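You operate a simulated robot arm through the tools that you are given. There is no shell and no other tool. Be economical: measure what you need, move in short steps, check, and stop when the job is done.

You run a simulated robot arm. Do the job below in one go: nothing can be reset, and whatever is moved stays where it is left.

JOB
Put the long teal battery on the top of the bath table. Shut the steel drawer. Put the orange battery in the grey box. Close the fuse drawer. Take the black cup holder and put it on the top of the counter. Put the white tub on the top of the counter away on the top of the display table. Open the right drawer of the parts bench, put the brown stop inside and shut the drawer again. Open the left gate. The order is free. Set down upright: long teal battery, black cup holder.

It is judged by the outcome, as a careful person would: the job done as asked, and still so three seconds after it is handed in. It fails if anything else is knocked over, pushed out of place, dropped, spilled or broken.

ROBOT AND FRAMES
A 6-joint arm with a two-finger gripper on a trunk, on a base that drives. Base frame: it is fixed to the floor where the robot stands at the start and does not move with it; the origin is under the middle of the robot, x ahead of it, y to its left, z up. Readings come in mm, degrees, newtons and seconds.
With the tool pointing down near the work surface it reaches from about 320 to 840 mm from the robot's upright axis, wherever it stands. Its first joint turns from -166.0 to 166.0 degrees. Places, roughly: WC drawer2 [-3800, 8500, 700]; black cup holder (9x13x9 cm) [400, 2800, 800]; brown stop (3x3x3 cm) [-800, 7700, 900]; fuse drawer [800, 1000, 700]; grey box (22x20x9 cm) [-2200, -3000, 800]; left gate [700, 6000, 900]; long teal battery [1000, 0, 1250]; orange battery [1000, 500, 1250]; right drawer of the parts bench [-3800, 8400, 800]; steel drawer [500, 100, 600]; top of the bath table [-1400, -3000, 700]; top of the counter [1700, 5500, 900]; top of the display table [-3700, -2300, 700]; white tub [2250, 5250, 1000]. Payload 2.45 kg.
The tool frame sits at the grasp point between the pads (the TCP): z along the fingers, y along the line on which they close. The tips reach 20 mm beyond it. The gripper opens to 140 mm. The gripper's body begins 168 mm behind the TCP.
Orientation is that of the tool frame in the base frame, as a unit quaternion [x, y, z, w]. With the fingers straight down and closing along the base's y, the tool's x points along the base's -x, its y along +y and its z along -z.

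CONTROLS
- The arm moves only by the tool apply_moves. Its argument "increments" is a list of rows, each a list of 7 numbers: the shift along the base's x, y, z in mm, then the turn, a rotation vector about the base's x, y, z in degrees, then the finger opening in mm, from 0 to 140. In form: [[dx, dy, dz, ax, ay, az, jaw], ...]. A call has 1 to 8 rows; each row shifts and turns the commanded pose from where the row before left it. Rows are played at 5 a second. More than 50 mm and 8.6 degrees between two rows, or a gripper value outside its range, and nothing of the call is played. Where a pose cannot be reached the arm comes as near as it can. A force on the tool above 40 N (or 10 N above the force at the start of the call, whichever is more), or a blocked arm, ends the call early, and 0.2 s more pass. The fingers move at their own pace (about 45 mm/s each) and stop on an object; they squeeze with about 35 N. The grip force told is the motor's: it shows also when the fingers shut on nothing. Time passes only in rows, and 0.2 s behind the last, so rows that do not move let the fingers close. It gives the time, the measured TCP pose, the force on the tool (base axes), the opening and the grip force at its end, in the units of the frame above (readings bear some noise), with the torque about the TCP (base axes, N m) and any sound that the robot's microphone picked up, and new pictures: "show" is both (left out), scene, wrist or none.
- Cameras (640 x 400 px; columns grow to the right, rows downward): "scene" is now at [73.2, 167.1, 1836.2]; the picture's right is [0.41, -0.91, 0.00], its down [-0.77, -0.35, -0.53] and it looks along [0.48, 0.22, -0.85] (base axes); focal length 289 px, centre (320, 200). "wrist" rides on the gripper at [78, 11, -209] in the tool frame; the picture's right is [-0.14, 0.99, 0.00], its down [-0.92, -0.13, -0.37] and it looks along [-0.37, -0.05, 0.93] (tool axes); focal length 280 px, centre (320, 200). There is no depth. A picture from a camera that has moved, and an enlarged one, comes with that camera's place and axes in the base frame and with its lens.
- raise_lower(by): slides the trunk up (or, below 0, down) by that many mm; the arm and the scene camera ride with it, the base frame stays. It gives what a move gives, with no picture.
- roll_base(legs): drives the robot by 1 to 6 legs, each [ahead, left, turn to the left] in mm, mm and degrees, along the robot's own axes; the way and the turn of a leg run together, so that a leg with both is an arc; at most 1500 mm and 180 degrees a leg. The arm and the cameras ride along, it lands a little off, and it stops where it bumps. It gives what a move gives, and a new picture of the scene camera.
- aim_head(pan, tilt): turns the head with the scene camera to pan (to the left, within 143 degrees either way) and tilt (down, from -29 to 69), counted from straight ahead of the robot. It gives what a move gives, and a new picture of the scene camera.
- enlarge(camera, box): a new picture of the part [left, top, right, bottom] of that camera's present view, enlarged. It takes no simulated time.
- finish_job(): hands the job in; it is judged then, once.

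Work in short steps. Places have to be worked out from the pictures, the camera data and where the tool is seen: move nearer, look again, correct. Check each grasp and each placing, and mend what went wrong. You have 217 turns and 260 pictures in all, those below and enlarged ones among them. Open the gripper and draw the arm clear of the work before you hand the job in, unless the task says otherwise; then end with one line.

The tools are called after "Request:" as a command line: name --pt "numbers of a row" for each row, then --argument value for the rest, lists and objects as JSON in quotes. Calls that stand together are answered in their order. apply_moves: Moves the arm, as the interface text tells. Its arguments: {"type":"object","properties":{"increments":{"type":"array"},"show":{"type":"string","enum":["both","scene","wrist","none"]}},"required":["increments"]} The other tools are called the same way: raise_lower (by) slides the trunk up or down; roll_base (legs) drives the base; aim_head (pan, tilt) turns the head that bears the scene camera; enlarge (camera, box) takes an enlarged picture of a part of a camera's view; finish_job () hands the job in.

At the start:

```text
t: 0.0
tool_pos: [484.0, 91.2, 1456.5]
tcp_rot: [0.0, 1.0, 0.0, 0.0]
contact_force: [-0.3, 0.4, -0.1]
wrist_torque: [0.02, -0.05, -0.02]
grip_width: 140.1
gripper_force: 0.1
trunk travel left (down, up): [-100.0, 130.0]
robot x, y, heading: [-1.4, -1.7, 0.1]
head pan, tilt: [24.3, 58.1]
```

scene: 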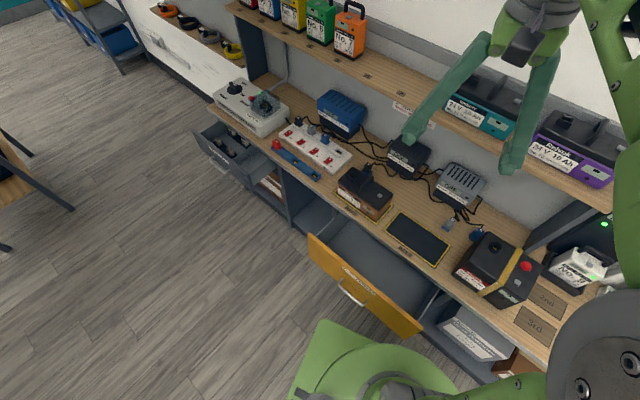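
wrist: 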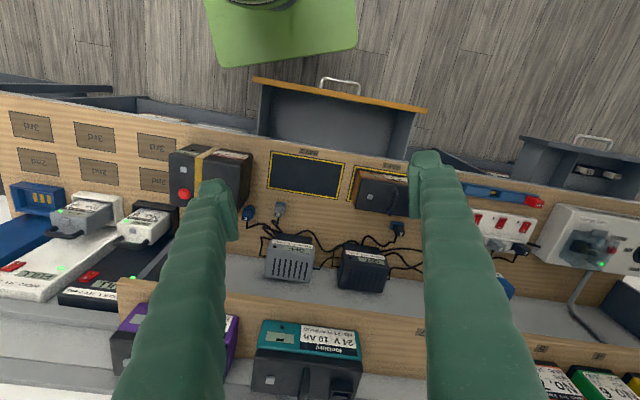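

I'll start by looking closer at the bench: the two open drawers and the batteries on the shelf.

Request:
aim_head --pan 0 --tilt 45

Request:
enlarge --camera "wrist" --box '[220, 60, 460, 210]'

```text
t: 0.9
tool_pos: [485.1, 90.4, 1456.3]
tcp_rot: [0.0, 1.0, 0.0, 0.0]
contact_force: [-0.7, 0.4, 0.0]
wrist_torque: [-0.03, 0.0, 0.0]
grip_width: 139.8
gripper_force: 0.1
trunk travel left (down, up): [-100.0, 130.0]
robot x, y, heading: [0.5, -1.5, -0.2]
head pan, tilt: [0.0, 45.0]
camera scene: at [91.8, 138.9, 1853.4], right [0.0, -1.0, 0.0], down [-0.71, 0.0, -0.71], along [0.71, 0.0, -0.71], focal length 289 px, centre (320, 200)
```

scene: 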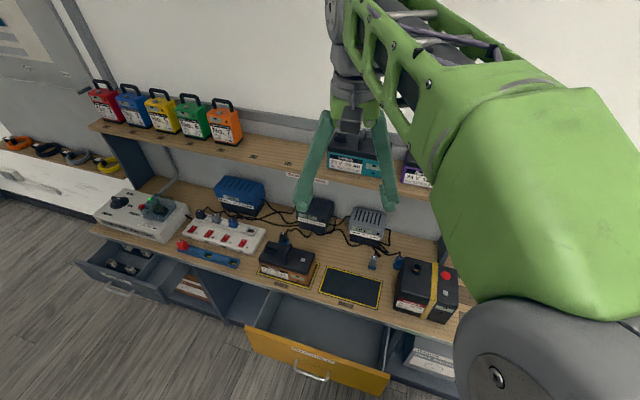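

```text
2.67 times, centred on (340, 135) of wrist
camera zoom: at [406.2, 102.7, 1666.8], right [0.14, 0.99, 0.0], down [0.92, -0.13, 0.37], along [0.37, -0.05, -0.93], focal length 748 px, centre (267, 373)
```

zoom: 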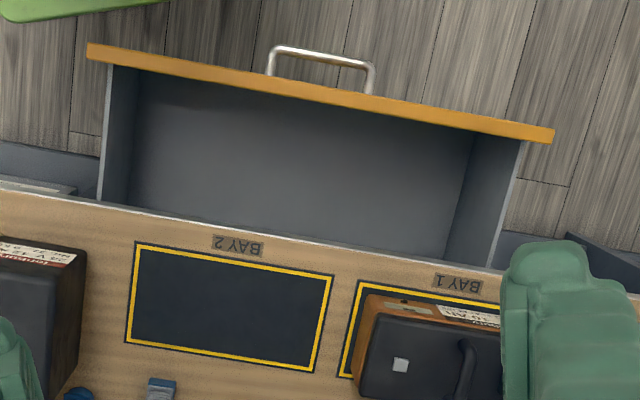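

Request:
enlarge --camera "scene" --box '[60, 70, 300, 220]'

Request:
enlarge --camera "scene" --box '[230, 240, 470, 390]'

Request:
enlarge --camera "wrist" --box '[220, 280, 412, 400]'

```text
2.67 times, centred on (180, 145) of scene
camera zoom: at [91.8, 138.9, 1853.4], right [0.0, -1.0, 0.0], down [-0.71, 0.0, -0.71], along [0.71, 0.0, -0.71], focal length 770 px, centre (693, 347)
```

zoom: 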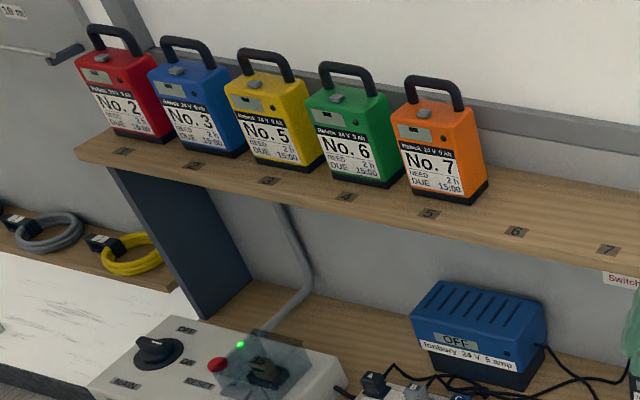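

```text
2.67 times, centred on (350, 315) of scene
camera zoom: at [91.8, 138.9, 1853.4], right [0.0, -1.0, 0.0], down [-0.71, 0.0, -0.71], along [0.71, 0.0, -0.71], focal length 770 px, centre (240, -107)
```

zoom: 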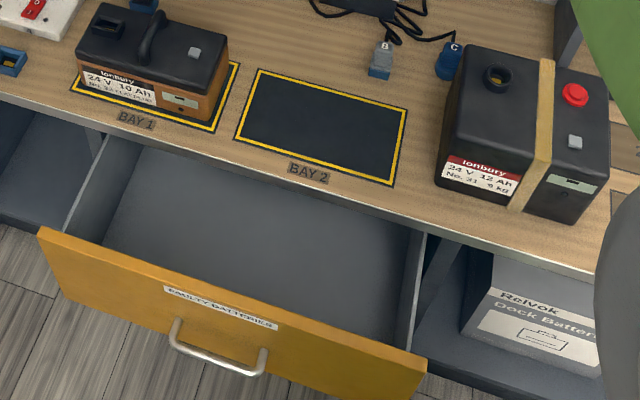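

```text
3.33 times, centred on (316, 340) of wrist
camera zoom: at [406.2, 102.7, 1666.8], right [0.14, 0.99, 0.0], down [0.92, -0.13, 0.37], along [0.37, -0.05, -0.93], focal length 935 px, centre (333, -267)
```

zoom: 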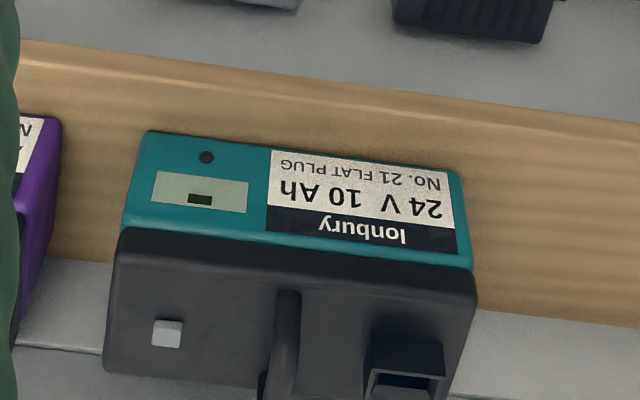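

The yellow-fronted drawer is at the steel drawer's place; teal (No. 21) and orange (No. 7) are identified. Now I survey the room for driving.

Request:
aim_head --pan 80 --tilt 15

Request:
aim_head --pan 140 --tilt 20

Request:
aim_head --pan -140 --tilt 20

Request:
aim_head --pan -80 --tilt 25

```text
t: 2.4
tool_pos: [485.3, 90.5, 1455.7]
tcp_rot: [0.001, 1.0, 0.0, -0.001]
contact_force: [0.0, -0.1, 0.4]
wrist_torque: [-0.01, 0.01, -0.02]
grip_width: 140.2
gripper_force: 0.1
trunk travel left (down, up): [-100.0, 130.0]
robot x, y, heading: [1.1, 2.9, -0.0]
head pan, tilt: [80.0, 15.0]
camera scene: at [26.8, 230.8, 1900.2], right [0.98, -0.17, 0.0], down [-0.05, -0.26, -0.97], along [0.17, 0.95, -0.26], focal length 289 px, centre (320, 200)
```

scene: 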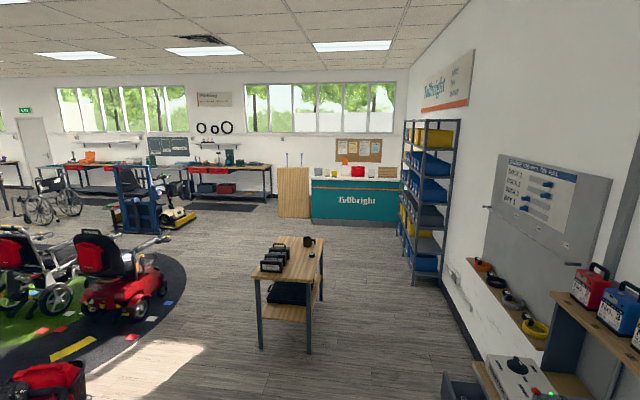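

```text
t: 3.7
tool_pos: [484.8, 90.0, 1455.4]
tcp_rot: [0.0, 1.0, 0.0, 0.0]
contact_force: [-0.8, 0.2, 0.3]
wrist_torque: [0.02, 0.0, -0.01]
grip_width: 139.9
gripper_force: 0.0
trunk travel left (down, up): [-100.0, 130.0]
robot x, y, heading: [4.6, 3.3, -0.2]
head pan, tilt: [140.0, 20.0]
camera scene: at [-60.8, 198.7, 1892.1], right [0.64, 0.77, 0.0], down [0.26, -0.22, -0.94], along [-0.72, 0.6, -0.34], focal length 289 px, centre (320, 200)
```

scene: 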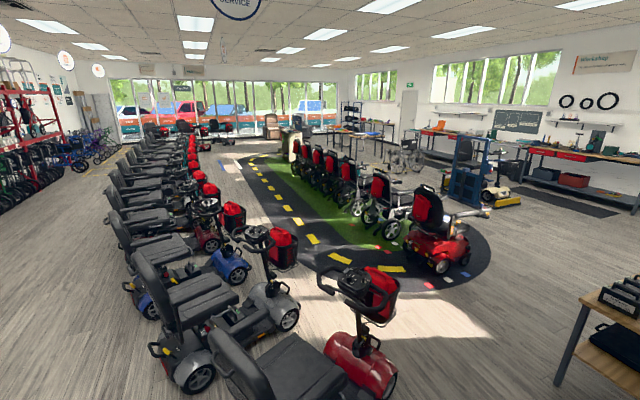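

```text
t: 7.6
tool_pos: [484.1, 91.5, 1457.0]
tcp_rot: [0.0, 1.0, -0.001, 0.001]
contact_force: [-0.3, 0.0, -0.1]
wrist_torque: [0.03, -0.02, 0.02]
grip_width: 140.0
gripper_force: 0.0
trunk travel left (down, up): [-100.0, 130.0]
robot x, y, heading: [2.8, -2.8, -0.2]
head pan, tilt: [-140.0, 20.0]
camera scene: at [-60.8, 78.9, 1892.1], right [-0.64, 0.77, 0.0], down [0.26, 0.22, -0.94], along [-0.72, -0.6, -0.34], focal length 289 px, centre (320, 200)
```

scene: 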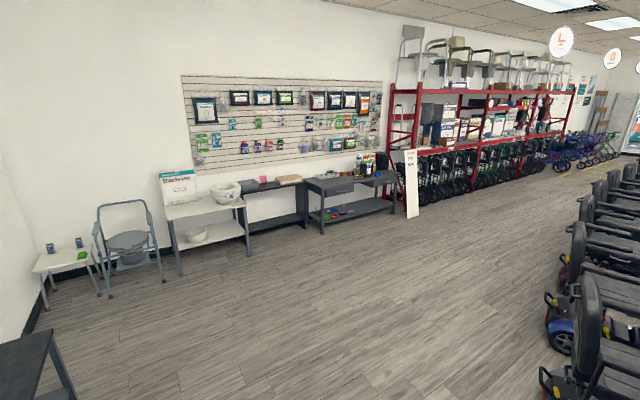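

```text
t: 8.9
tool_pos: [485.1, 90.4, 1456.4]
tcp_rot: [-0.001, 1.0, 0.0, 0.001]
contact_force: [0.4, -1.1, 0.3]
wrist_torque: [0.02, -0.03, -0.02]
grip_width: 140.1
gripper_force: 0.1
trunk travel left (down, up): [-100.0, 130.0]
robot x, y, heading: [-0.4, 1.5, 0.1]
head pan, tilt: [-80.0, 25.0]
camera scene: at [26.4, 48.1, 1884.0], right [-0.98, -0.17, 0.0], down [-0.07, 0.42, -0.91], along [0.16, -0.89, -0.42], focal length 289 px, centre (320, 200)
```

scene: 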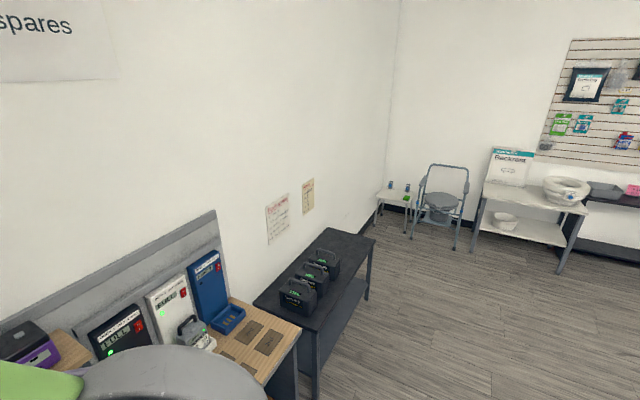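

The bench is turned about 17° from my axes (its inward normal ≈ (0.956, −0.292)). I line the tool up with it in front of the yellow drawer and look down.

Request:
apply_moves --pt "-30 10 -30 0 0 -5.7 0" --pt "-30 10 -35 0 0 -5.7 0" --pt "-30 10 -35 0 0 -5.6 0" --pt "-25 10 -42 0 0 0 0" --pt "0 10 -45 0 0 0 0" --pt "0 0 -48 0 0 0 0" --pt "0 0 -48 0 0 0 0" --pt "0 0 -48 0 0 0 0" --show "none"

Request:
aim_head --pan 0 --tilt 60

Request:
apply_moves --pt "0 0 0 0 0 0 0" --show "wrist"

```text
t: 10.7
tool_pos: [370.8, 140.7, 1124.7]
tcp_rot: [0.149, 0.989, 0.0, 0.001]
contact_force: [0.4, 0.0, -0.2]
wrist_torque: [-0.01, 0.04, 0.0]
grip_width: 0.0
gripper_force: 16.2
trunk travel left (down, up): [-100.0, 130.0]
robot x, y, heading: [1.2, 1.0, 0.1]
head pan, tilt: [-80.0, 25.0]
```

```text
t: 12.2
tool_pos: [368.9, 139.9, 1124.5]
tcp_rot: [0.148, 0.989, 0.0, 0.001]
contact_force: [0.4, -0.4, 0.6]
wrist_torque: [0.02, 0.02, 0.01]
grip_width: 0.0
gripper_force: 29.3
trunk travel left (down, up): [-100.0, 130.0]
robot x, y, heading: [0.7, -0.8, -0.1]
head pan, tilt: [0.0, 60.0]
camera scene: at [77.2, 138.7, 1834.0], right [0.0, -1.0, 0.0], down [-0.87, 0.0, -0.5], along [0.5, 0.0, -0.87], focal length 289 px, centre (320, 200)
```

scene: 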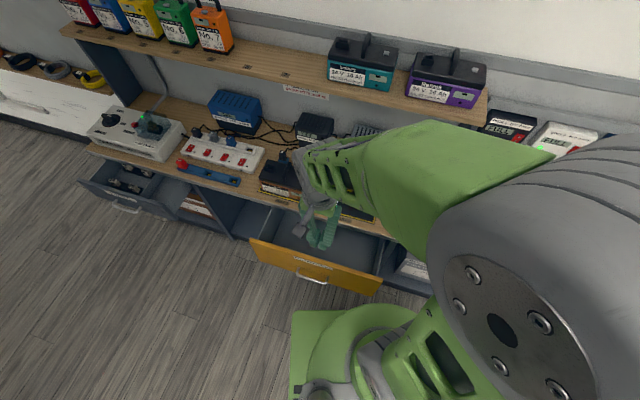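

```text
t: 12.6
tool_pos: [369.9, 139.3, 1123.6]
tcp_rot: [0.148, 0.989, 0.0, 0.0]
contact_force: [-0.2, -0.2, -0.3]
wrist_torque: [-0.01, -0.01, -0.01]
grip_width: 0.0
gripper_force: 29.4
trunk travel left (down, up): [-100.0, 130.0]
robot x, y, heading: [-1.2, 1.3, -0.0]
head pan, tilt: [0.0, 60.0]
camera wrist: at [297.6, 174.1, 1334.9], right [0.42, 0.91, 0.0], down [0.84, -0.39, 0.37], along [0.33, -0.16, -0.93], focal length 280 px, centre (320, 200)
```

wrist: 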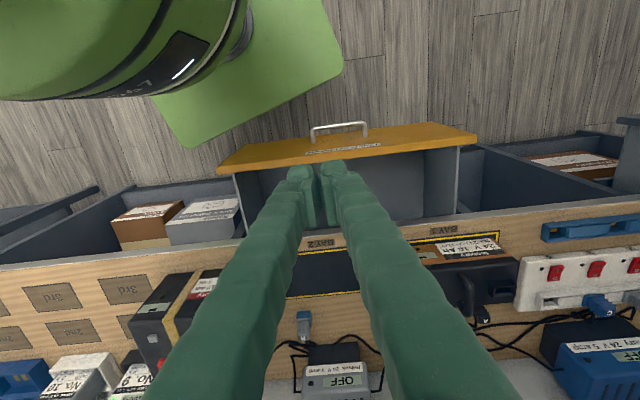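

The drawer handle is roughly at (375, 178). I back up 150 mm for arm room, then descend in front of the handle.

Request:
roll_base --legs '[[-150, 0, 0]]'

Request:
apply_moves --pt "25 15 -45 0 0 0 0" --pt "25 15 -45 0 0 0 0" --pt "25 10 -45 0 0 0 0" --pt "25 10 -45 0 0 0 0" --pt "0 0 -45 0 0 0 0" --pt "0 0 -45 0 0 0 0"

```text
t: 14.0
tool_pos: [220.1, 140.3, 1125.3]
tcp_rot: [0.148, 0.989, 0.0, 0.001]
contact_force: [0.6, -0.1, 0.1]
wrist_torque: [-0.04, -0.08, 0.01]
grip_width: 0.0
gripper_force: 28.9
trunk travel left (down, up): [-100.0, 130.0]
robot x, y, heading: [-149.3, -2.2, 0.1]
head pan, tilt: [0.0, 60.0]
camera scene: at [-72.6, 138.8, 1834.1], right [0.0, -1.0, 0.0], down [-0.87, 0.0, -0.5], along [0.5, 0.0, -0.87], focal length 289 px, centre (320, 200)
```

scene: 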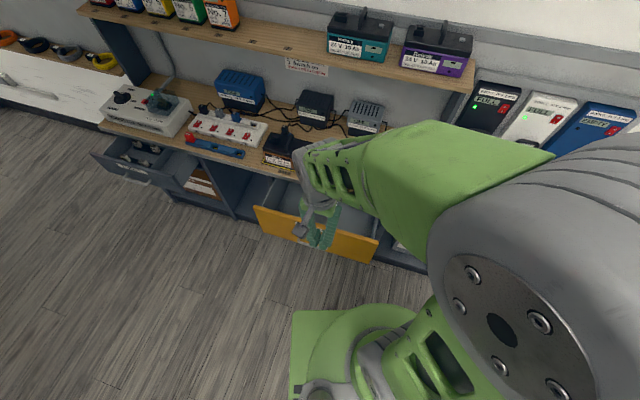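

```text
refused: row 1 steps farther than a row can; nothing moved
```

Steps were too long in 3D; I replay with shorter ones.

Request:
apply_moves --pt "20 10 -42 0 0 0 0" --pt "20 10 -42 0 0 0 0" --pt "20 10 -42 0 0 0 0" --pt "20 10 -42 0 0 0 0" --pt "20 10 -42 0 0 0 0" --pt "0 0 -48 0 0 0 0"

```text
t: 15.4
tool_pos: [319.2, 188.6, 867.3]
tcp_rot: [0.148, 0.989, 0.0, 0.001]
contact_force: [0.2, -1.1, 1.3]
wrist_torque: [-0.02, 0.06, -0.03]
grip_width: 0.1
gripper_force: 29.9
trunk travel left (down, up): [-100.0, 130.0]
robot x, y, heading: [-149.0, 3.0, -0.1]
head pan, tilt: [0.0, 60.0]
camera scene: at [-70.2, 139.2, 1833.8], right [0.0, -1.0, 0.0], down [-0.87, 0.0, -0.5], along [0.5, 0.0, -0.87], focal length 289 px, centre (320, 200)
camera wrist: at [248.3, 222.6, 1076.9], right [0.42, 0.91, 0.0], down [0.84, -0.39, 0.37], along [0.33, -0.16, -0.93], focal length 280 px, centre (320, 200)
```

scene: 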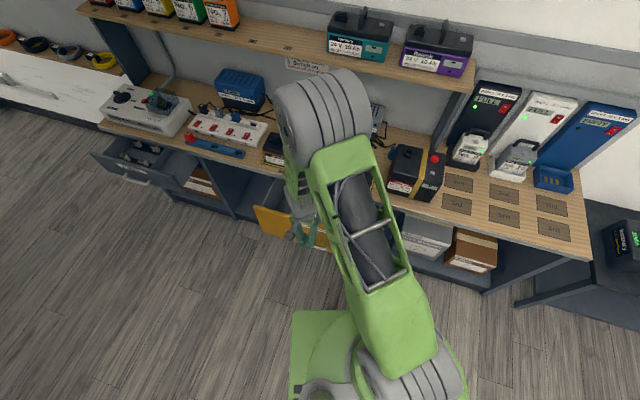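
wrist: 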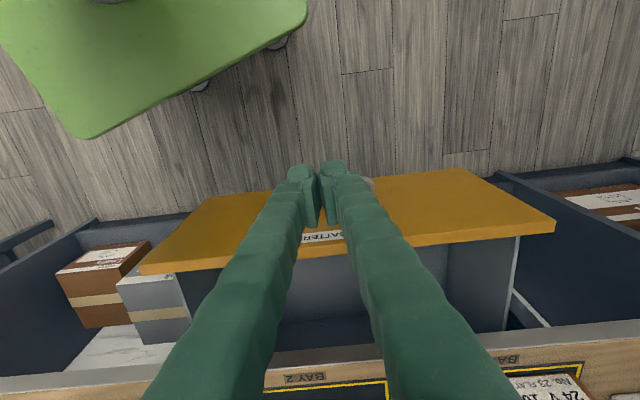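

Drawer front top is at z≈790, mid at (418,163); the tool is ~75 mm in front of it. I go down to TCP z≈720 and push along the bench normal.

Request:
apply_moves --pt "0 -5 -49 0 0 0 0" --pt "0 -5 -49 0 0 0 0" --pt "0 0 -49 0 0 0 0" --pt "24 -7 0 0 0 0 0" --pt "24 -7 0 0 0 0 0" --pt "24 -7 0 0 0 0 0" --pt "24 -7 0 0 0 0 0"

```text
t: 17.0
tool_pos: [417.8, 152.5, 720.3]
tcp_rot: [0.148, 0.989, 0.0, 0.0]
contact_force: [0.1, -0.3, 0.1]
wrist_torque: [0.04, 0.03, -0.01]
grip_width: 0.0
gripper_force: 29.5
trunk travel left (down, up): [-100.0, 130.0]
robot x, y, heading: [-146.1, -0.8, -0.2]
head pan, tilt: [0.0, 60.0]
camera scene: at [-70.4, 138.3, 1833.9], right [0.0, -1.0, 0.0], down [-0.87, 0.0, -0.5], along [0.5, 0.0, -0.87], focal length 289 px, centre (320, 200)
camera wrist: at [345.9, 185.3, 930.8], right [0.42, 0.91, 0.0], down [0.84, -0.39, 0.37], along [0.33, -0.16, -0.93], focal length 280 px, centre (320, 200)
```

scene: 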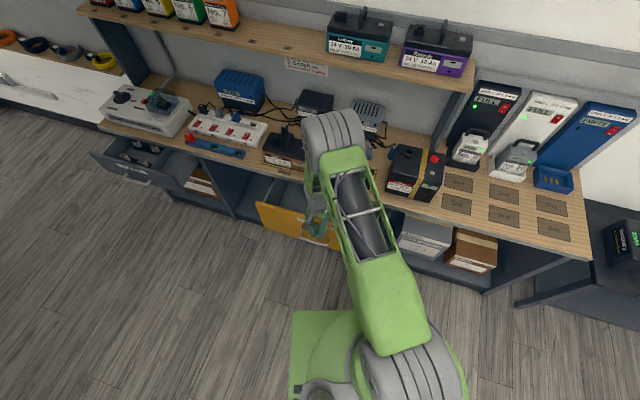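
wrist: 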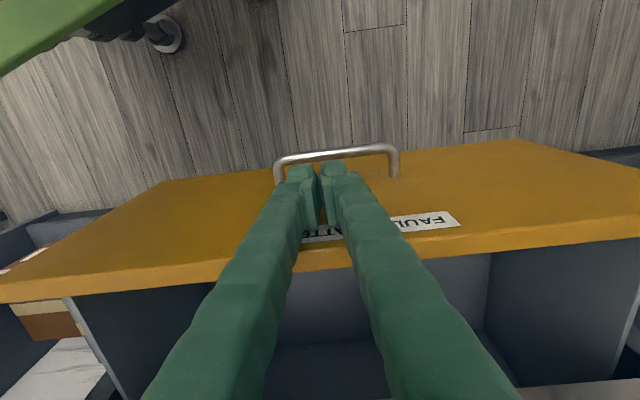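

Fingers are at the panel above the handle, no force yet. Continue pushing.

Request:
apply_moves --pt "24 -7 0 0 0 0 0" --pt "24 -7 0 0 0 0 0" --pt "24 -7 0 0 0 0 0"

```text
t: 17.8
tool_pos: [491.9, 129.7, 717.3]
tcp_rot: [0.147, 0.989, 0.0, 0.0]
contact_force: [0.2, -0.1, 0.0]
wrist_torque: [0.01, 0.0, 0.01]
grip_width: 0.1
gripper_force: 29.0
trunk travel left (down, up): [-100.0, 130.0]
robot x, y, heading: [-146.5, -2.7, -0.2]
head pan, tilt: [0.0, 60.0]
camera scene: at [-70.5, 138.8, 1833.9], right [0.0, -1.0, 0.0], down [-0.87, 0.0, -0.5], along [0.5, 0.0, -0.87], focal length 289 px, centre (320, 200)
camera wrist: at [418.7, 164.8, 928.4], right [0.42, 0.91, 0.0], down [0.84, -0.39, 0.37], along [0.34, -0.15, -0.93], focal length 280 px, centre (320, 200)
```

scene: 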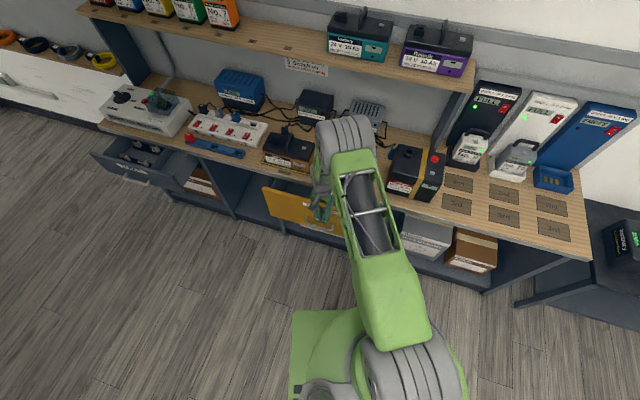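
wrist: 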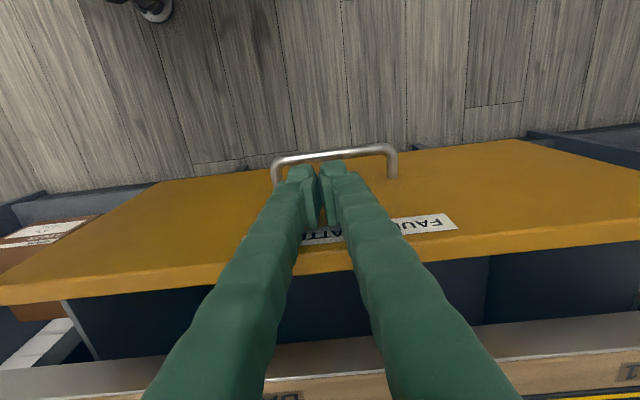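

Drawer follows. The bench edge is approaching; I continue in smaller steps.

Request:
apply_moves --pt "19 -6 0 0 0 0 0" --pt "19 -6 0 0 0 0 0" --pt "19 -6 0 0 0 0 0" --pt "19 -6 0 0 0 0 0" --pt "19 -6 0 0 0 0 0"

```text
t: 19.0
tool_pos: [568.1, 105.7, 712.9]
tcp_rot: [0.148, 0.989, -0.002, -0.013]
contact_force: [-7.8, 4.1, 0.6]
wrist_torque: [-0.34, -0.27, -0.15]
grip_width: 0.1
gripper_force: 29.8
trunk travel left (down, up): [-100.0, 130.0]
robot x, y, heading: [-150.3, -0.1, 0.1]
head pan, tilt: [0.0, 60.0]
stopped in row 5: the force on the tool passed its limit at 51 N (the readings are from after the stop); the commanded pose is now the measured one
camera scene: at [-71.4, 139.0, 1833.9], right [0.0, -1.0, 0.0], down [-0.87, 0.0, -0.5], along [0.5, 0.0, -0.87], focal length 289 px, centre (320, 200)
camera wrist: at [501.6, 140.1, 926.0], right [0.42, 0.91, -0.01], down [0.85, -0.39, 0.35], along [0.31, -0.16, -0.94], focal length 280 px, centre (320, 200)
```

scene: 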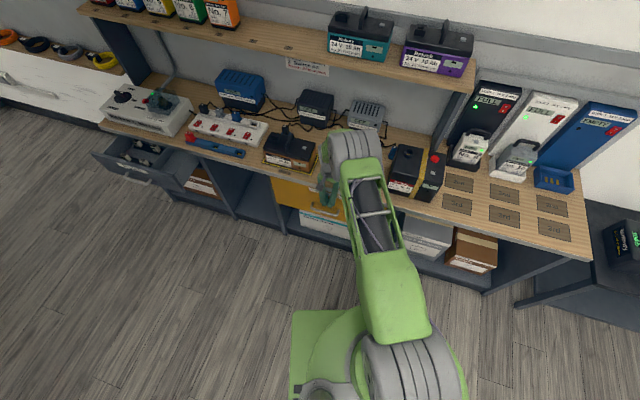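
wrist: 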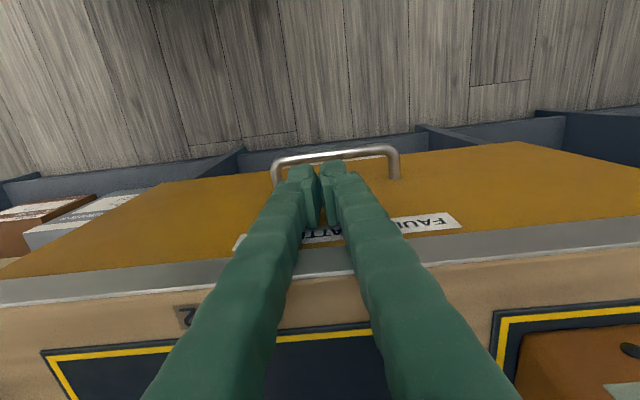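

Stopped at 51 N with the front flush with the bench's edge. I back off and rise, then check it.

Request:
apply_moves --pt "-40 12 0 0 0 0 0" --pt "-40 12 0 0 0 0 0" --pt "-40 12 0 0 0 0 0" --pt "-40 12 0 0 0 0 0" --pt "0 0 45 0 0 0 0" --pt "0 0 45 0 0 0 0" --pt "0 0 45 0 0 0 0" --pt "0 0 45 0 0 0 0" --show "wrist"

Request:
enlarge --camera "scene" --box '[220, 140, 412, 260]'

```text
t: 20.8
tool_pos: [409.1, 151.8, 896.4]
tcp_rot: [0.147, 0.989, -0.002, -0.011]
contact_force: [-0.6, -0.6, -1.0]
wrist_torque: [-0.01, -0.05, 0.01]
grip_width: 0.0
gripper_force: 30.0
trunk travel left (down, up): [-100.0, 130.0]
robot x, y, heading: [-148.9, -2.2, 0.5]
head pan, tilt: [0.0, 60.0]
camera wrist: at [341.9, 186.3, 1107.1], right [0.42, 0.91, -0.01], down [0.85, -0.39, 0.35], along [0.31, -0.16, -0.94], focal length 280 px, centre (320, 200)
```

wrist: 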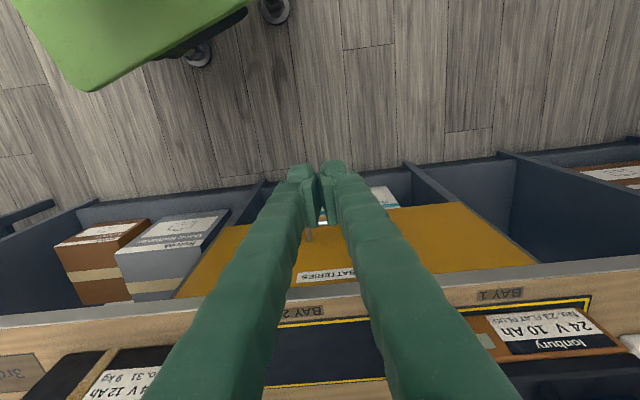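

```text
3.33 times, centred on (316, 200) of scene
camera zoom: at [-72.4, 138.8, 1834.1], right [0.0, -1.0, 0.0], down [-0.87, 0.0, -0.5], along [0.5, 0.0, -0.87], focal length 963 px, centre (333, 200)
```

zoom: 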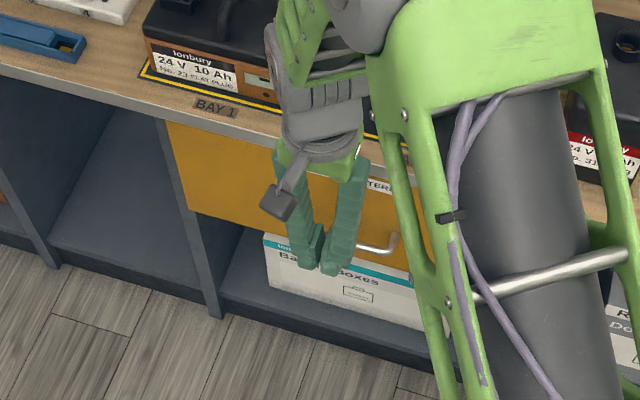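

Closed. Now the fuse drawer: I retract the arm, undo the tool yaw, turn square to the bench (−17°) and drive left along it.

Request:
apply_moves --pt "-40 -10 20 0 0 5.7 0" --pt "-40 -10 20 0 0 5.7 0" --pt "-40 -10 20 0 0 5.6 0" --pt "-30 -10 20 0 0 0 0" --show "none"

Request:
roll_base --legs '[[0, 0, -17], [0, 1050, 0]]'

```text
t: 21.8
tool_pos: [257.8, 113.9, 974.5]
tcp_rot: [-0.002, 1.0, -0.004, -0.011]
contact_force: [-0.1, -0.5, 0.2]
wrist_torque: [0.0, -0.04, 0.0]
grip_width: 0.0
gripper_force: 29.8
trunk travel left (down, up): [-100.0, 130.0]
robot x, y, heading: [-146.9, 0.2, -0.0]
head pan, tilt: [0.0, 60.0]
```

```text
t: 32.3
tool_pos: [586.5, 989.5, 974.6]
tcp_rot: [0.152, 0.988, -0.002, -0.011]
contact_force: [0.3, -0.1, -0.7]
wrist_torque: [0.0, -0.04, -0.01]
grip_width: 0.0
gripper_force: 29.5
trunk travel left (down, up): [-100.0, 130.0]
robot x, y, heading: [162.0, 1006.5, -17.5]
head pan, tilt: [0.0, 60.0]
camera scene: at [278.4, 1113.2, 1833.9], right [-0.3, -0.95, 0.0], down [-0.83, 0.26, -0.5], along [0.48, -0.15, -0.87], focal length 289 px, centre (320, 200)
```

scene: 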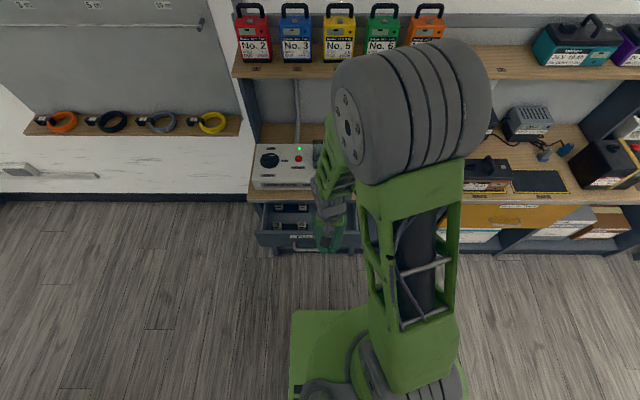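

Square with the bench now, and the yellow drawer is visibly shut. I look at the fuse drawer closely.

Request:
enlarge --camera "scene" --box '[230, 160, 390, 260]'

Request:
apply_moves --pt "0 0 0 0 0 0 0" --show "wrist"

```text
4.00 times, centred on (310, 210) of scene
camera zoom: at [278.4, 1113.2, 1833.9], right [-0.3, -0.95, 0.0], down [-0.83, 0.26, -0.5], along [0.48, -0.15, -0.87], focal length 1155 px, centre (360, 160)
```

zoom: 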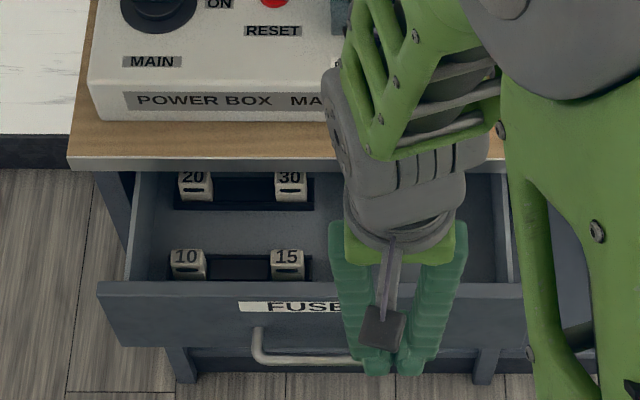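

```text
t: 32.7
tool_pos: [586.2, 990.0, 975.4]
tcp_rot: [0.152, 0.988, -0.001, -0.011]
contact_force: [-0.1, 0.9, -0.1]
wrist_torque: [-0.02, 0.01, 0.01]
grip_width: 0.0
gripper_force: 29.1
trunk travel left (down, up): [-100.0, 130.0]
robot x, y, heading: [161.6, 1000.5, -17.2]
head pan, tilt: [0.0, 60.0]
camera wrist: at [519.0, 1024.6, 1186.7], right [0.43, 0.9, -0.01], down [0.85, -0.4, 0.35], along [0.31, -0.16, -0.94], focal length 280 px, centre (320, 200)
```

wrist: 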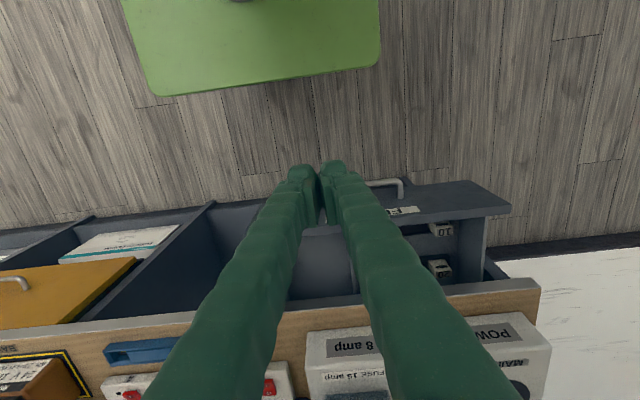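

Drawer centre is ~73 mm left and ~134 mm ahead of the tool, top edge z≈790. I move beside it, lower to TCP 745 and push along the normal.

Request:
apply_moves --pt "8 25 -38 0 0 0 0" --pt "8 25 -38 0 0 0 0" --pt "6 20 -38 0 0 0 0" --pt "0 0 -48 0 0 0 0" --pt "0 0 -48 0 0 0 0" --pt "0 0 -20 0 0 0 0" --pt "29 -9 0 0 0 0 0" --pt "29 -9 0 0 0 0 0" --show "wrist"

Request:
apply_moves --pt "24 -7.5 0 0 0 0 0" --pt "24 -7.5 0 0 0 0 0" --pt "24 -7.5 0 0 0 0 0" --pt "19 -6 0 0 0 0 0" --pt "19 -6 0 0 0 0 0" --show "wrist"

```text
t: 34.5
tool_pos: [666.3, 1042.4, 742.4]
tcp_rot: [0.152, 0.988, -0.002, -0.012]
contact_force: [0.8, 0.2, -0.2]
wrist_torque: [0.01, 0.04, 0.01]
grip_width: 0.2
gripper_force: 29.9
trunk travel left (down, up): [-100.0, 130.0]
robot x, y, heading: [158.9, 1001.8, -17.7]
head pan, tilt: [0.0, 60.0]
camera wrist: at [600.2, 1077.2, 955.2], right [0.43, 0.9, -0.01], down [0.85, -0.4, 0.35], along [0.31, -0.16, -0.94], focal length 280 px, centre (320, 200)
```

wrist: 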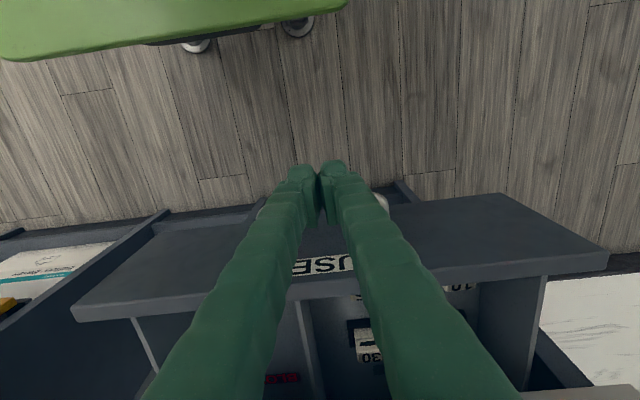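

```text
t: 35.7
tool_pos: [776.7, 1006.7, 746.0]
tcp_rot: [0.151, 0.988, -0.002, -0.01]
contact_force: [-0.2, 0.2, 0.3]
wrist_torque: [0.04, -0.01, 0.0]
grip_width: 0.0
gripper_force: 29.3
trunk travel left (down, up): [-100.0, 130.0]
robot x, y, heading: [163.7, 1002.3, -17.5]
head pan, tilt: [0.0, 60.0]
camera wrist: at [709.6, 1041.5, 957.7], right [0.43, 0.9, -0.01], down [0.85, -0.4, 0.35], along [0.31, -0.16, -0.94], focal length 280 px, centre (320, 200)
```

wrist: 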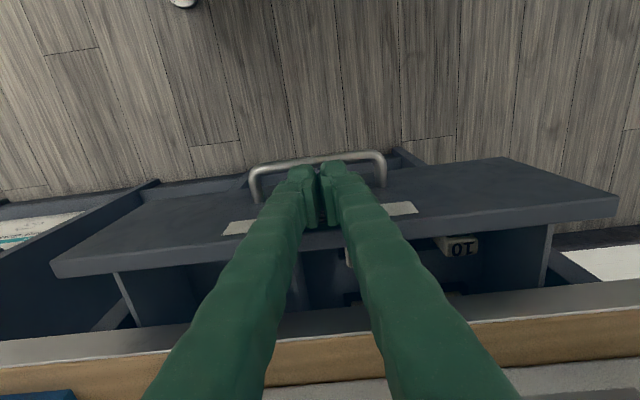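

Request:
apply_moves --pt "19 -6 0 0 0 0 0" --pt "19 -6 0 0 0 0 0" --pt "14 -4.5 0 0 0 0 0" --pt "14 -4.5 0 0 0 0 0" --pt "14 -4.5 0 0 0 0 0" --show "wrist"

```text
t: 36.9
tool_pos: [849.6, 982.5, 744.7]
tcp_rot: [0.151, 0.988, -0.002, -0.016]
contact_force: [-22.7, 9.4, 3.5]
wrist_torque: [0.01, 0.18, -0.03]
grip_width: 6.0
gripper_force: 29.4
trunk travel left (down, up): [-100.0, 130.0]
robot x, y, heading: [159.8, 1004.1, -17.4]
head pan, tilt: [0.0, 60.0]
camera wrist: at [785.2, 1018.0, 956.8], right [0.43, 0.9, -0.01], down [0.85, -0.4, 0.34], along [0.3, -0.16, -0.94], focal length 280 px, centre (320, 200)
```

wrist: 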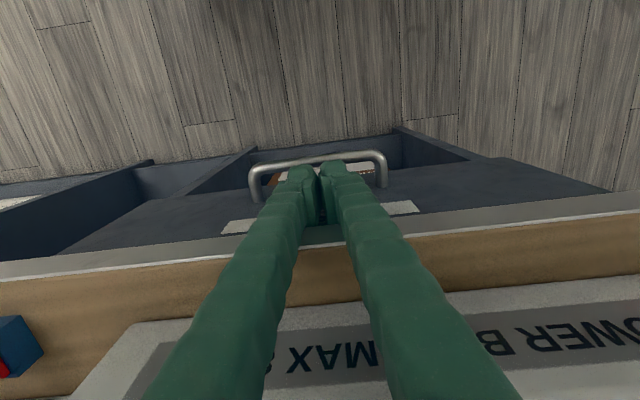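

Force rising (≈24 N); one more small push, then I back away and check.

Request:
apply_moves --pt "5 -1.5 0 0 0 0 0" --pt "4 -1 0 0 0 0 0" --show "none"

Request:
apply_moves --pt "-38 12 0 0 0 0 0" --pt "-38 12 0 0 0 0 0" --pt "-38 12 0 0 0 0 0" --pt "-38 12 0 0 0 0 0" --pt "-38 12 0 0 0 0 0" --show "scene"

```text
t: 37.2
tool_pos: [848.6, 982.3, 743.5]
tcp_rot: [0.151, 0.988, -0.003, -0.02]
contact_force: [-8.1, 2.3, 0.7]
wrist_torque: [-0.14, -0.44, -0.24]
grip_width: 0.0
gripper_force: 28.9
trunk travel left (down, up): [-100.0, 130.0]
robot x, y, heading: [162.3, 1004.1, -17.3]
head pan, tilt: [0.0, 60.0]
stopped in row 1: the force on the tool passed its limit at 44 N (the readings are from after the stop); the commanded pose is now the measured one
```

```text
t: 38.5
tool_pos: [661.6, 1046.2, 742.7]
tcp_rot: [0.152, 0.988, -0.002, -0.019]
contact_force: [-0.5, 0.2, -0.3]
wrist_torque: [-0.01, -0.04, -0.03]
grip_width: 0.0
gripper_force: 29.4
trunk travel left (down, up): [-100.0, 130.0]
robot x, y, heading: [159.5, 1005.3, -17.3]
head pan, tilt: [0.0, 60.0]
camera scene: at [277.5, 1113.6, 1834.0], right [-0.3, -0.95, 0.0], down [-0.83, 0.26, -0.5], along [0.48, -0.15, -0.87], focal length 289 px, centre (320, 200)
```

scene: 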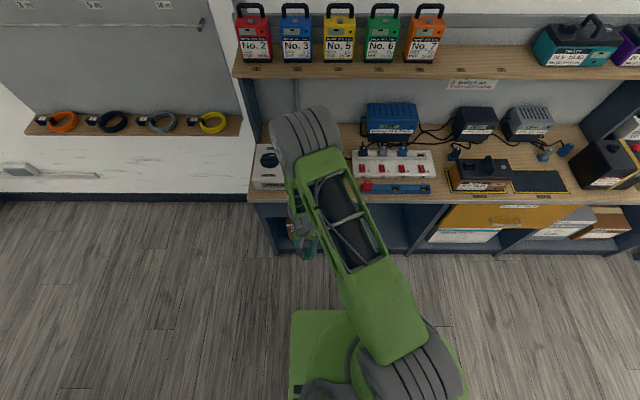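

Both drawers are shut. Next the batteries on the shelf (orange front-bottom ≈ (1046,493,1207)). I raise trunk and arm, tool brought to the robot's midline.

Request:
raise_lower --by 130

Request:
apply_moves --pt "-10 -20 43 0 0 0 0" --pt "-10 -20 43 0 0 0 0" --pt "-10 -20 43 0 0 0 140" --pt "-10 -20 43 0 0 0 140" --pt "-10 -20 43 0 0 0 140" --pt "-10 -20 43 0 0 0 140" --pt "0 -20 43 0 0 0 140" --pt "0 -20 43 0 0 0 140" --show "none"

Request:
apply_moves --pt "0 0 49 0 1 0 140" --pt "0 0 49 0 1 0 140" --pt "0 0 49 0 0 0 140" --pt "0 0 49 0 0 0 140" --pt "0 0 49 0 0 0 140" --pt "0 0 40 0 0 0 140" --show "both"

```text
t: 40.0
tool_pos: [661.6, 1045.2, 871.9]
tcp_rot: [0.151, 0.988, -0.003, -0.02]
contact_force: [-0.7, 0.5, 0.2]
wrist_torque: [0.01, 0.0, 0.0]
grip_width: 0.1
gripper_force: 29.4
trunk travel left (down, up): [-230.0, 0.0]
robot x, y, heading: [164.0, 1005.2, -17.4]
head pan, tilt: [0.0, 60.0]
```

```text
t: 41.8
tool_pos: [600.1, 885.0, 1214.8]
tcp_rot: [0.152, 0.988, -0.003, -0.02]
contact_force: [0.3, -0.9, 0.0]
wrist_torque: [-0.02, -0.08, 0.0]
grip_width: 123.7
gripper_force: 0.1
trunk travel left (down, up): [-230.0, 0.0]
robot x, y, heading: [162.6, 1006.7, -17.3]
head pan, tilt: [0.0, 60.0]
```

```text
t: 43.2
tool_pos: [603.8, 885.9, 1499.2]
tcp_rot: [0.151, 0.988, -0.005, -0.036]
contact_force: [-0.2, -0.4, 0.8]
wrist_torque: [-0.03, 0.03, 0.02]
grip_width: 140.0
gripper_force: 0.2
trunk travel left (down, up): [-230.0, 0.0]
robot x, y, heading: [163.1, 1008.0, -17.4]
head pan, tilt: [0.0, 60.0]
camera scene: at [277.6, 1113.4, 1964.0], right [-0.3, -0.95, 0.0], down [-0.83, 0.26, -0.5], along [0.48, -0.15, -0.87], focal length 289 px, centre (320, 200)
camera wrist: at [547.0, 921.0, 1715.0], right [0.43, 0.9, -0.03], down [0.86, -0.4, 0.31], along [0.26, -0.16, -0.95], focal length 280 px, centre (320, 200)
```

scene: 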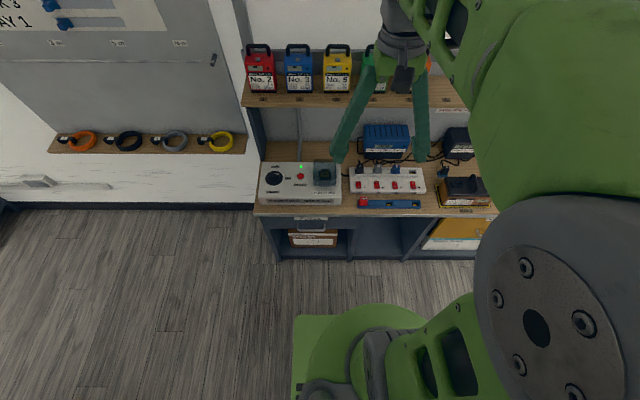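
wrist: 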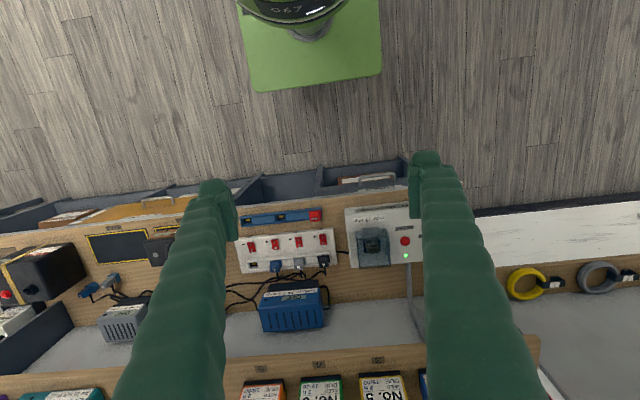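

Base front is ~300 mm ahead of the axis, bench edge 682 mm. I correct tool tilt and drive 320 ahead, 225 right to face the orange battery.

Request:
apply_moves --pt "0 0 0 -1.2 -3.9 0 140" --show "none"

Request:
roll_base --legs '[[320, -225, 0]]'

Request:
apply_moves --pt "0 0 0 0 0 0 140" --show "wrist"

```text
t: 43.6
tool_pos: [601.0, 886.5, 1500.0]
tcp_rot: [0.152, 0.988, -0.01, -0.001]
contact_force: [-0.1, 0.1, 0.0]
wrist_torque: [-0.02, -0.06, -0.01]
grip_width: 140.0
gripper_force: 0.1
trunk travel left (down, up): [-230.0, 0.0]
robot x, y, heading: [163.9, 1004.1, -17.4]
head pan, tilt: [0.0, 60.0]
```

```text
t: 46.2
tool_pos: [843.3, 578.3, 1498.6]
tcp_rot: [0.153, 0.988, -0.01, -0.001]
contact_force: [-0.2, -1.0, -0.2]
wrist_torque: [0.03, 0.04, 0.03]
grip_width: 139.7
gripper_force: 0.0
trunk travel left (down, up): [-230.0, 0.0]
robot x, y, heading: [400.2, 700.0, -17.7]
head pan, tilt: [0.0, 60.0]
camera scene: at [518.7, 805.5, 1964.0], right [-0.3, -0.95, 0.0], down [-0.83, 0.26, -0.5], along [0.48, -0.15, -0.87], focal length 289 px, centre (320, 200)
```

scene: 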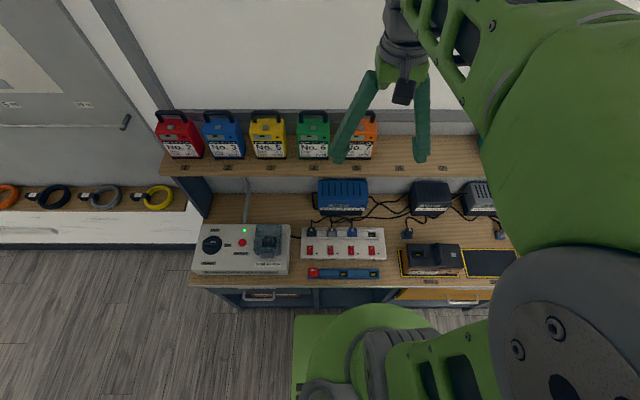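

```text
t: 46.6
tool_pos: [842.7, 577.3, 1500.1]
tcp_rot: [0.153, 0.988, -0.01, -0.002]
contact_force: [0.2, 0.2, -0.1]
wrist_torque: [0.01, 0.0, 0.02]
grip_width: 140.0
gripper_force: 0.0
trunk travel left (down, up): [-230.0, 0.0]
robot x, y, heading: [400.1, 696.7, -17.4]
head pan, tilt: [0.0, 60.0]
camera wrist: at [772.4, 617.2, 1709.3], right [0.43, 0.9, -0.02], down [0.84, -0.39, 0.37], along [0.33, -0.18, -0.93], focal length 280 px, centre (320, 200)
```

wrist: 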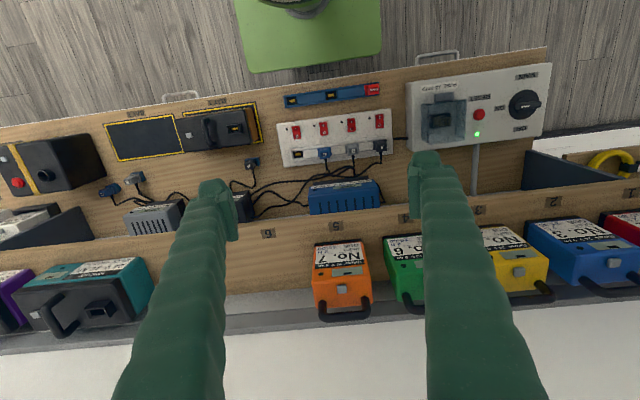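

Request:
enlarge --camera "wrist" --box '[240, 220, 432, 340]'

Request:
enlarge --camera "scene" --box '[280, 80, 440, 180]'

```text
3.33 times, centred on (336, 280) of wrist
camera zoom: at [772.4, 617.2, 1709.3], right [0.43, 0.9, -0.02], down [0.84, -0.39, 0.37], along [0.33, -0.18, -0.93], focal length 935 px, centre (267, -67)
```

zoom: 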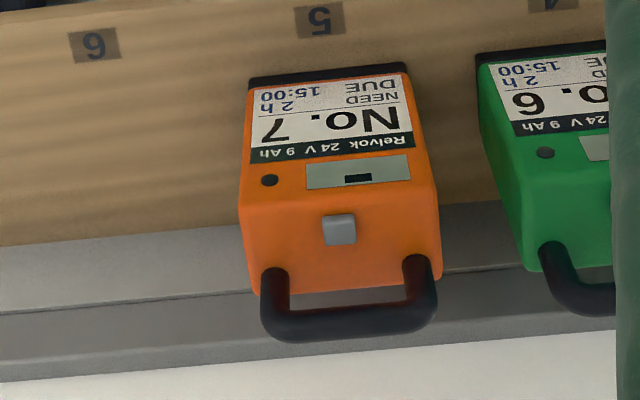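

```text
4.00 times, centred on (360, 130) of scene
camera zoom: at [518.2, 806.1, 1964.0], right [-0.3, -0.95, 0.0], down [-0.83, 0.26, -0.5], along [0.48, -0.15, -0.87], focal length 1155 px, centre (160, 480)
```

zoom: 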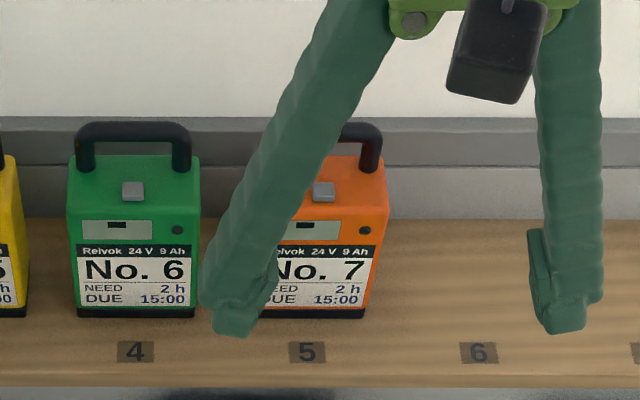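

Orange handle bar is at about (1112, 492, 1342), width ~86 mm across. I'll grip it closing along the shelf direction. I move above it at z≈1440 and see whether reach holds.

Request:
apply_moves --pt "45 -14 -10 0 0 0 120" --pt "45 -14 -10 0 0 0 120" --pt "45 -14 -10 0 0 0 120" --pt "45 -14 -10 0 0 0 120" --pt "45 -14 -10 0 0 0 120" --pt "44 -15 -10 0 0 0 120"

```text
t: 48.0
tool_pos: [1114.4, 493.5, 1437.5]
tcp_rot: [0.154, 0.988, -0.01, -0.003]
contact_force: [0.6, -0.3, 0.3]
wrist_torque: [0.04, 0.1, 0.01]
grip_width: 119.9
gripper_force: 0.0
trunk travel left (down, up): [-230.0, 0.0]
robot x, y, heading: [403.4, 697.7, -17.7]
head pan, tilt: [0.0, 60.0]
camera scene: at [520.8, 805.4, 1963.8], right [-0.3, -0.95, 0.0], down [-0.83, 0.26, -0.5], along [0.47, -0.15, -0.87], focal length 289 px, centre (320, 200)
camera wrist: at [1043.8, 532.0, 1648.2], right [0.43, 0.9, -0.02], down [0.84, -0.39, 0.37], along [0.33, -0.18, -0.93], focal length 280 px, centre (320, 200)
```

scene: 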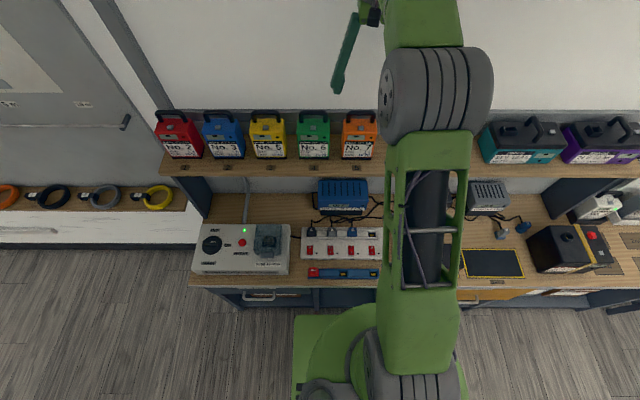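
wrist: 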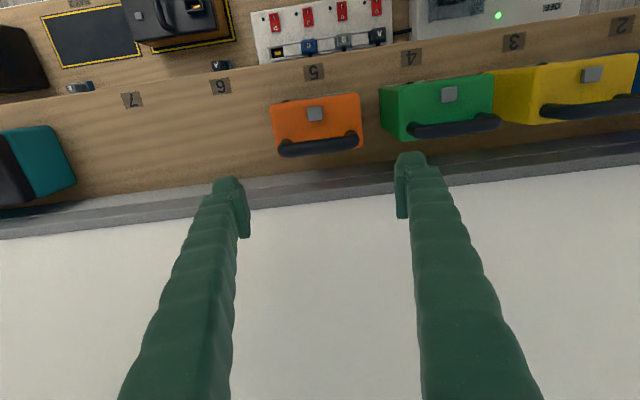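

Handle re-measured from close: (1091, 501, 1343). I shift −23/+8 and descend to TCP z≈1336.

Request:
apply_moves --pt "-12 4 -10 0 0 0 120" --pt "-11 4 -20 0 0 0 120" --pt "0 0 -25 0 0 0 120" --pt "0 0 -25 0 0 0 120"

```text
t: 49.0
tool_pos: [1089.0, 501.4, 1359.7]
tcp_rot: [0.153, 0.988, -0.01, -0.001]
contact_force: [-0.2, -0.5, 0.2]
wrist_torque: [-0.04, 0.01, -0.01]
grip_width: 120.1
gripper_force: 0.0
trunk travel left (down, up): [-230.0, 0.0]
robot x, y, heading: [403.6, 693.2, -17.7]
head pan, tilt: [0.0, 60.0]
camera scene: at [518.0, 806.4, 1964.0], right [-0.3, -0.95, 0.0], down [-0.83, 0.26, -0.5], along [0.48, -0.15, -0.87], focal length 289 px, centre (320, 200)
camera wrist: at [1018.3, 540.6, 1569.9], right [0.43, 0.9, -0.02], down [0.84, -0.39, 0.37], along [0.33, -0.18, -0.93], focal length 280 px, centre (320, 200)
```

scene: 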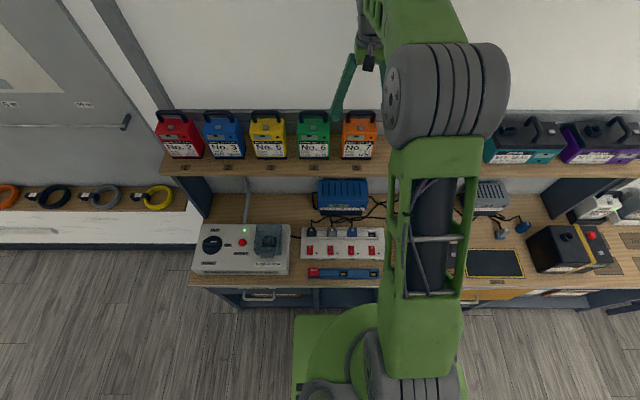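
wrist: 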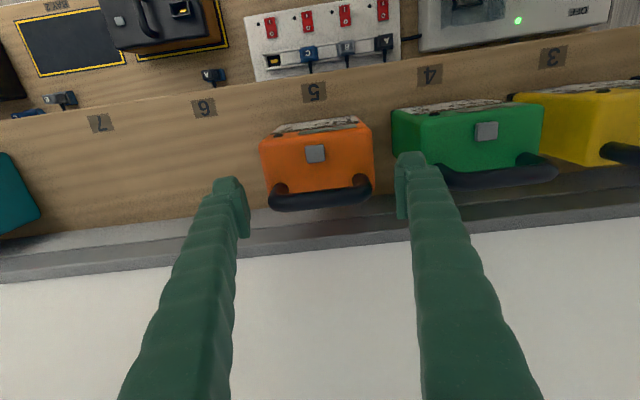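

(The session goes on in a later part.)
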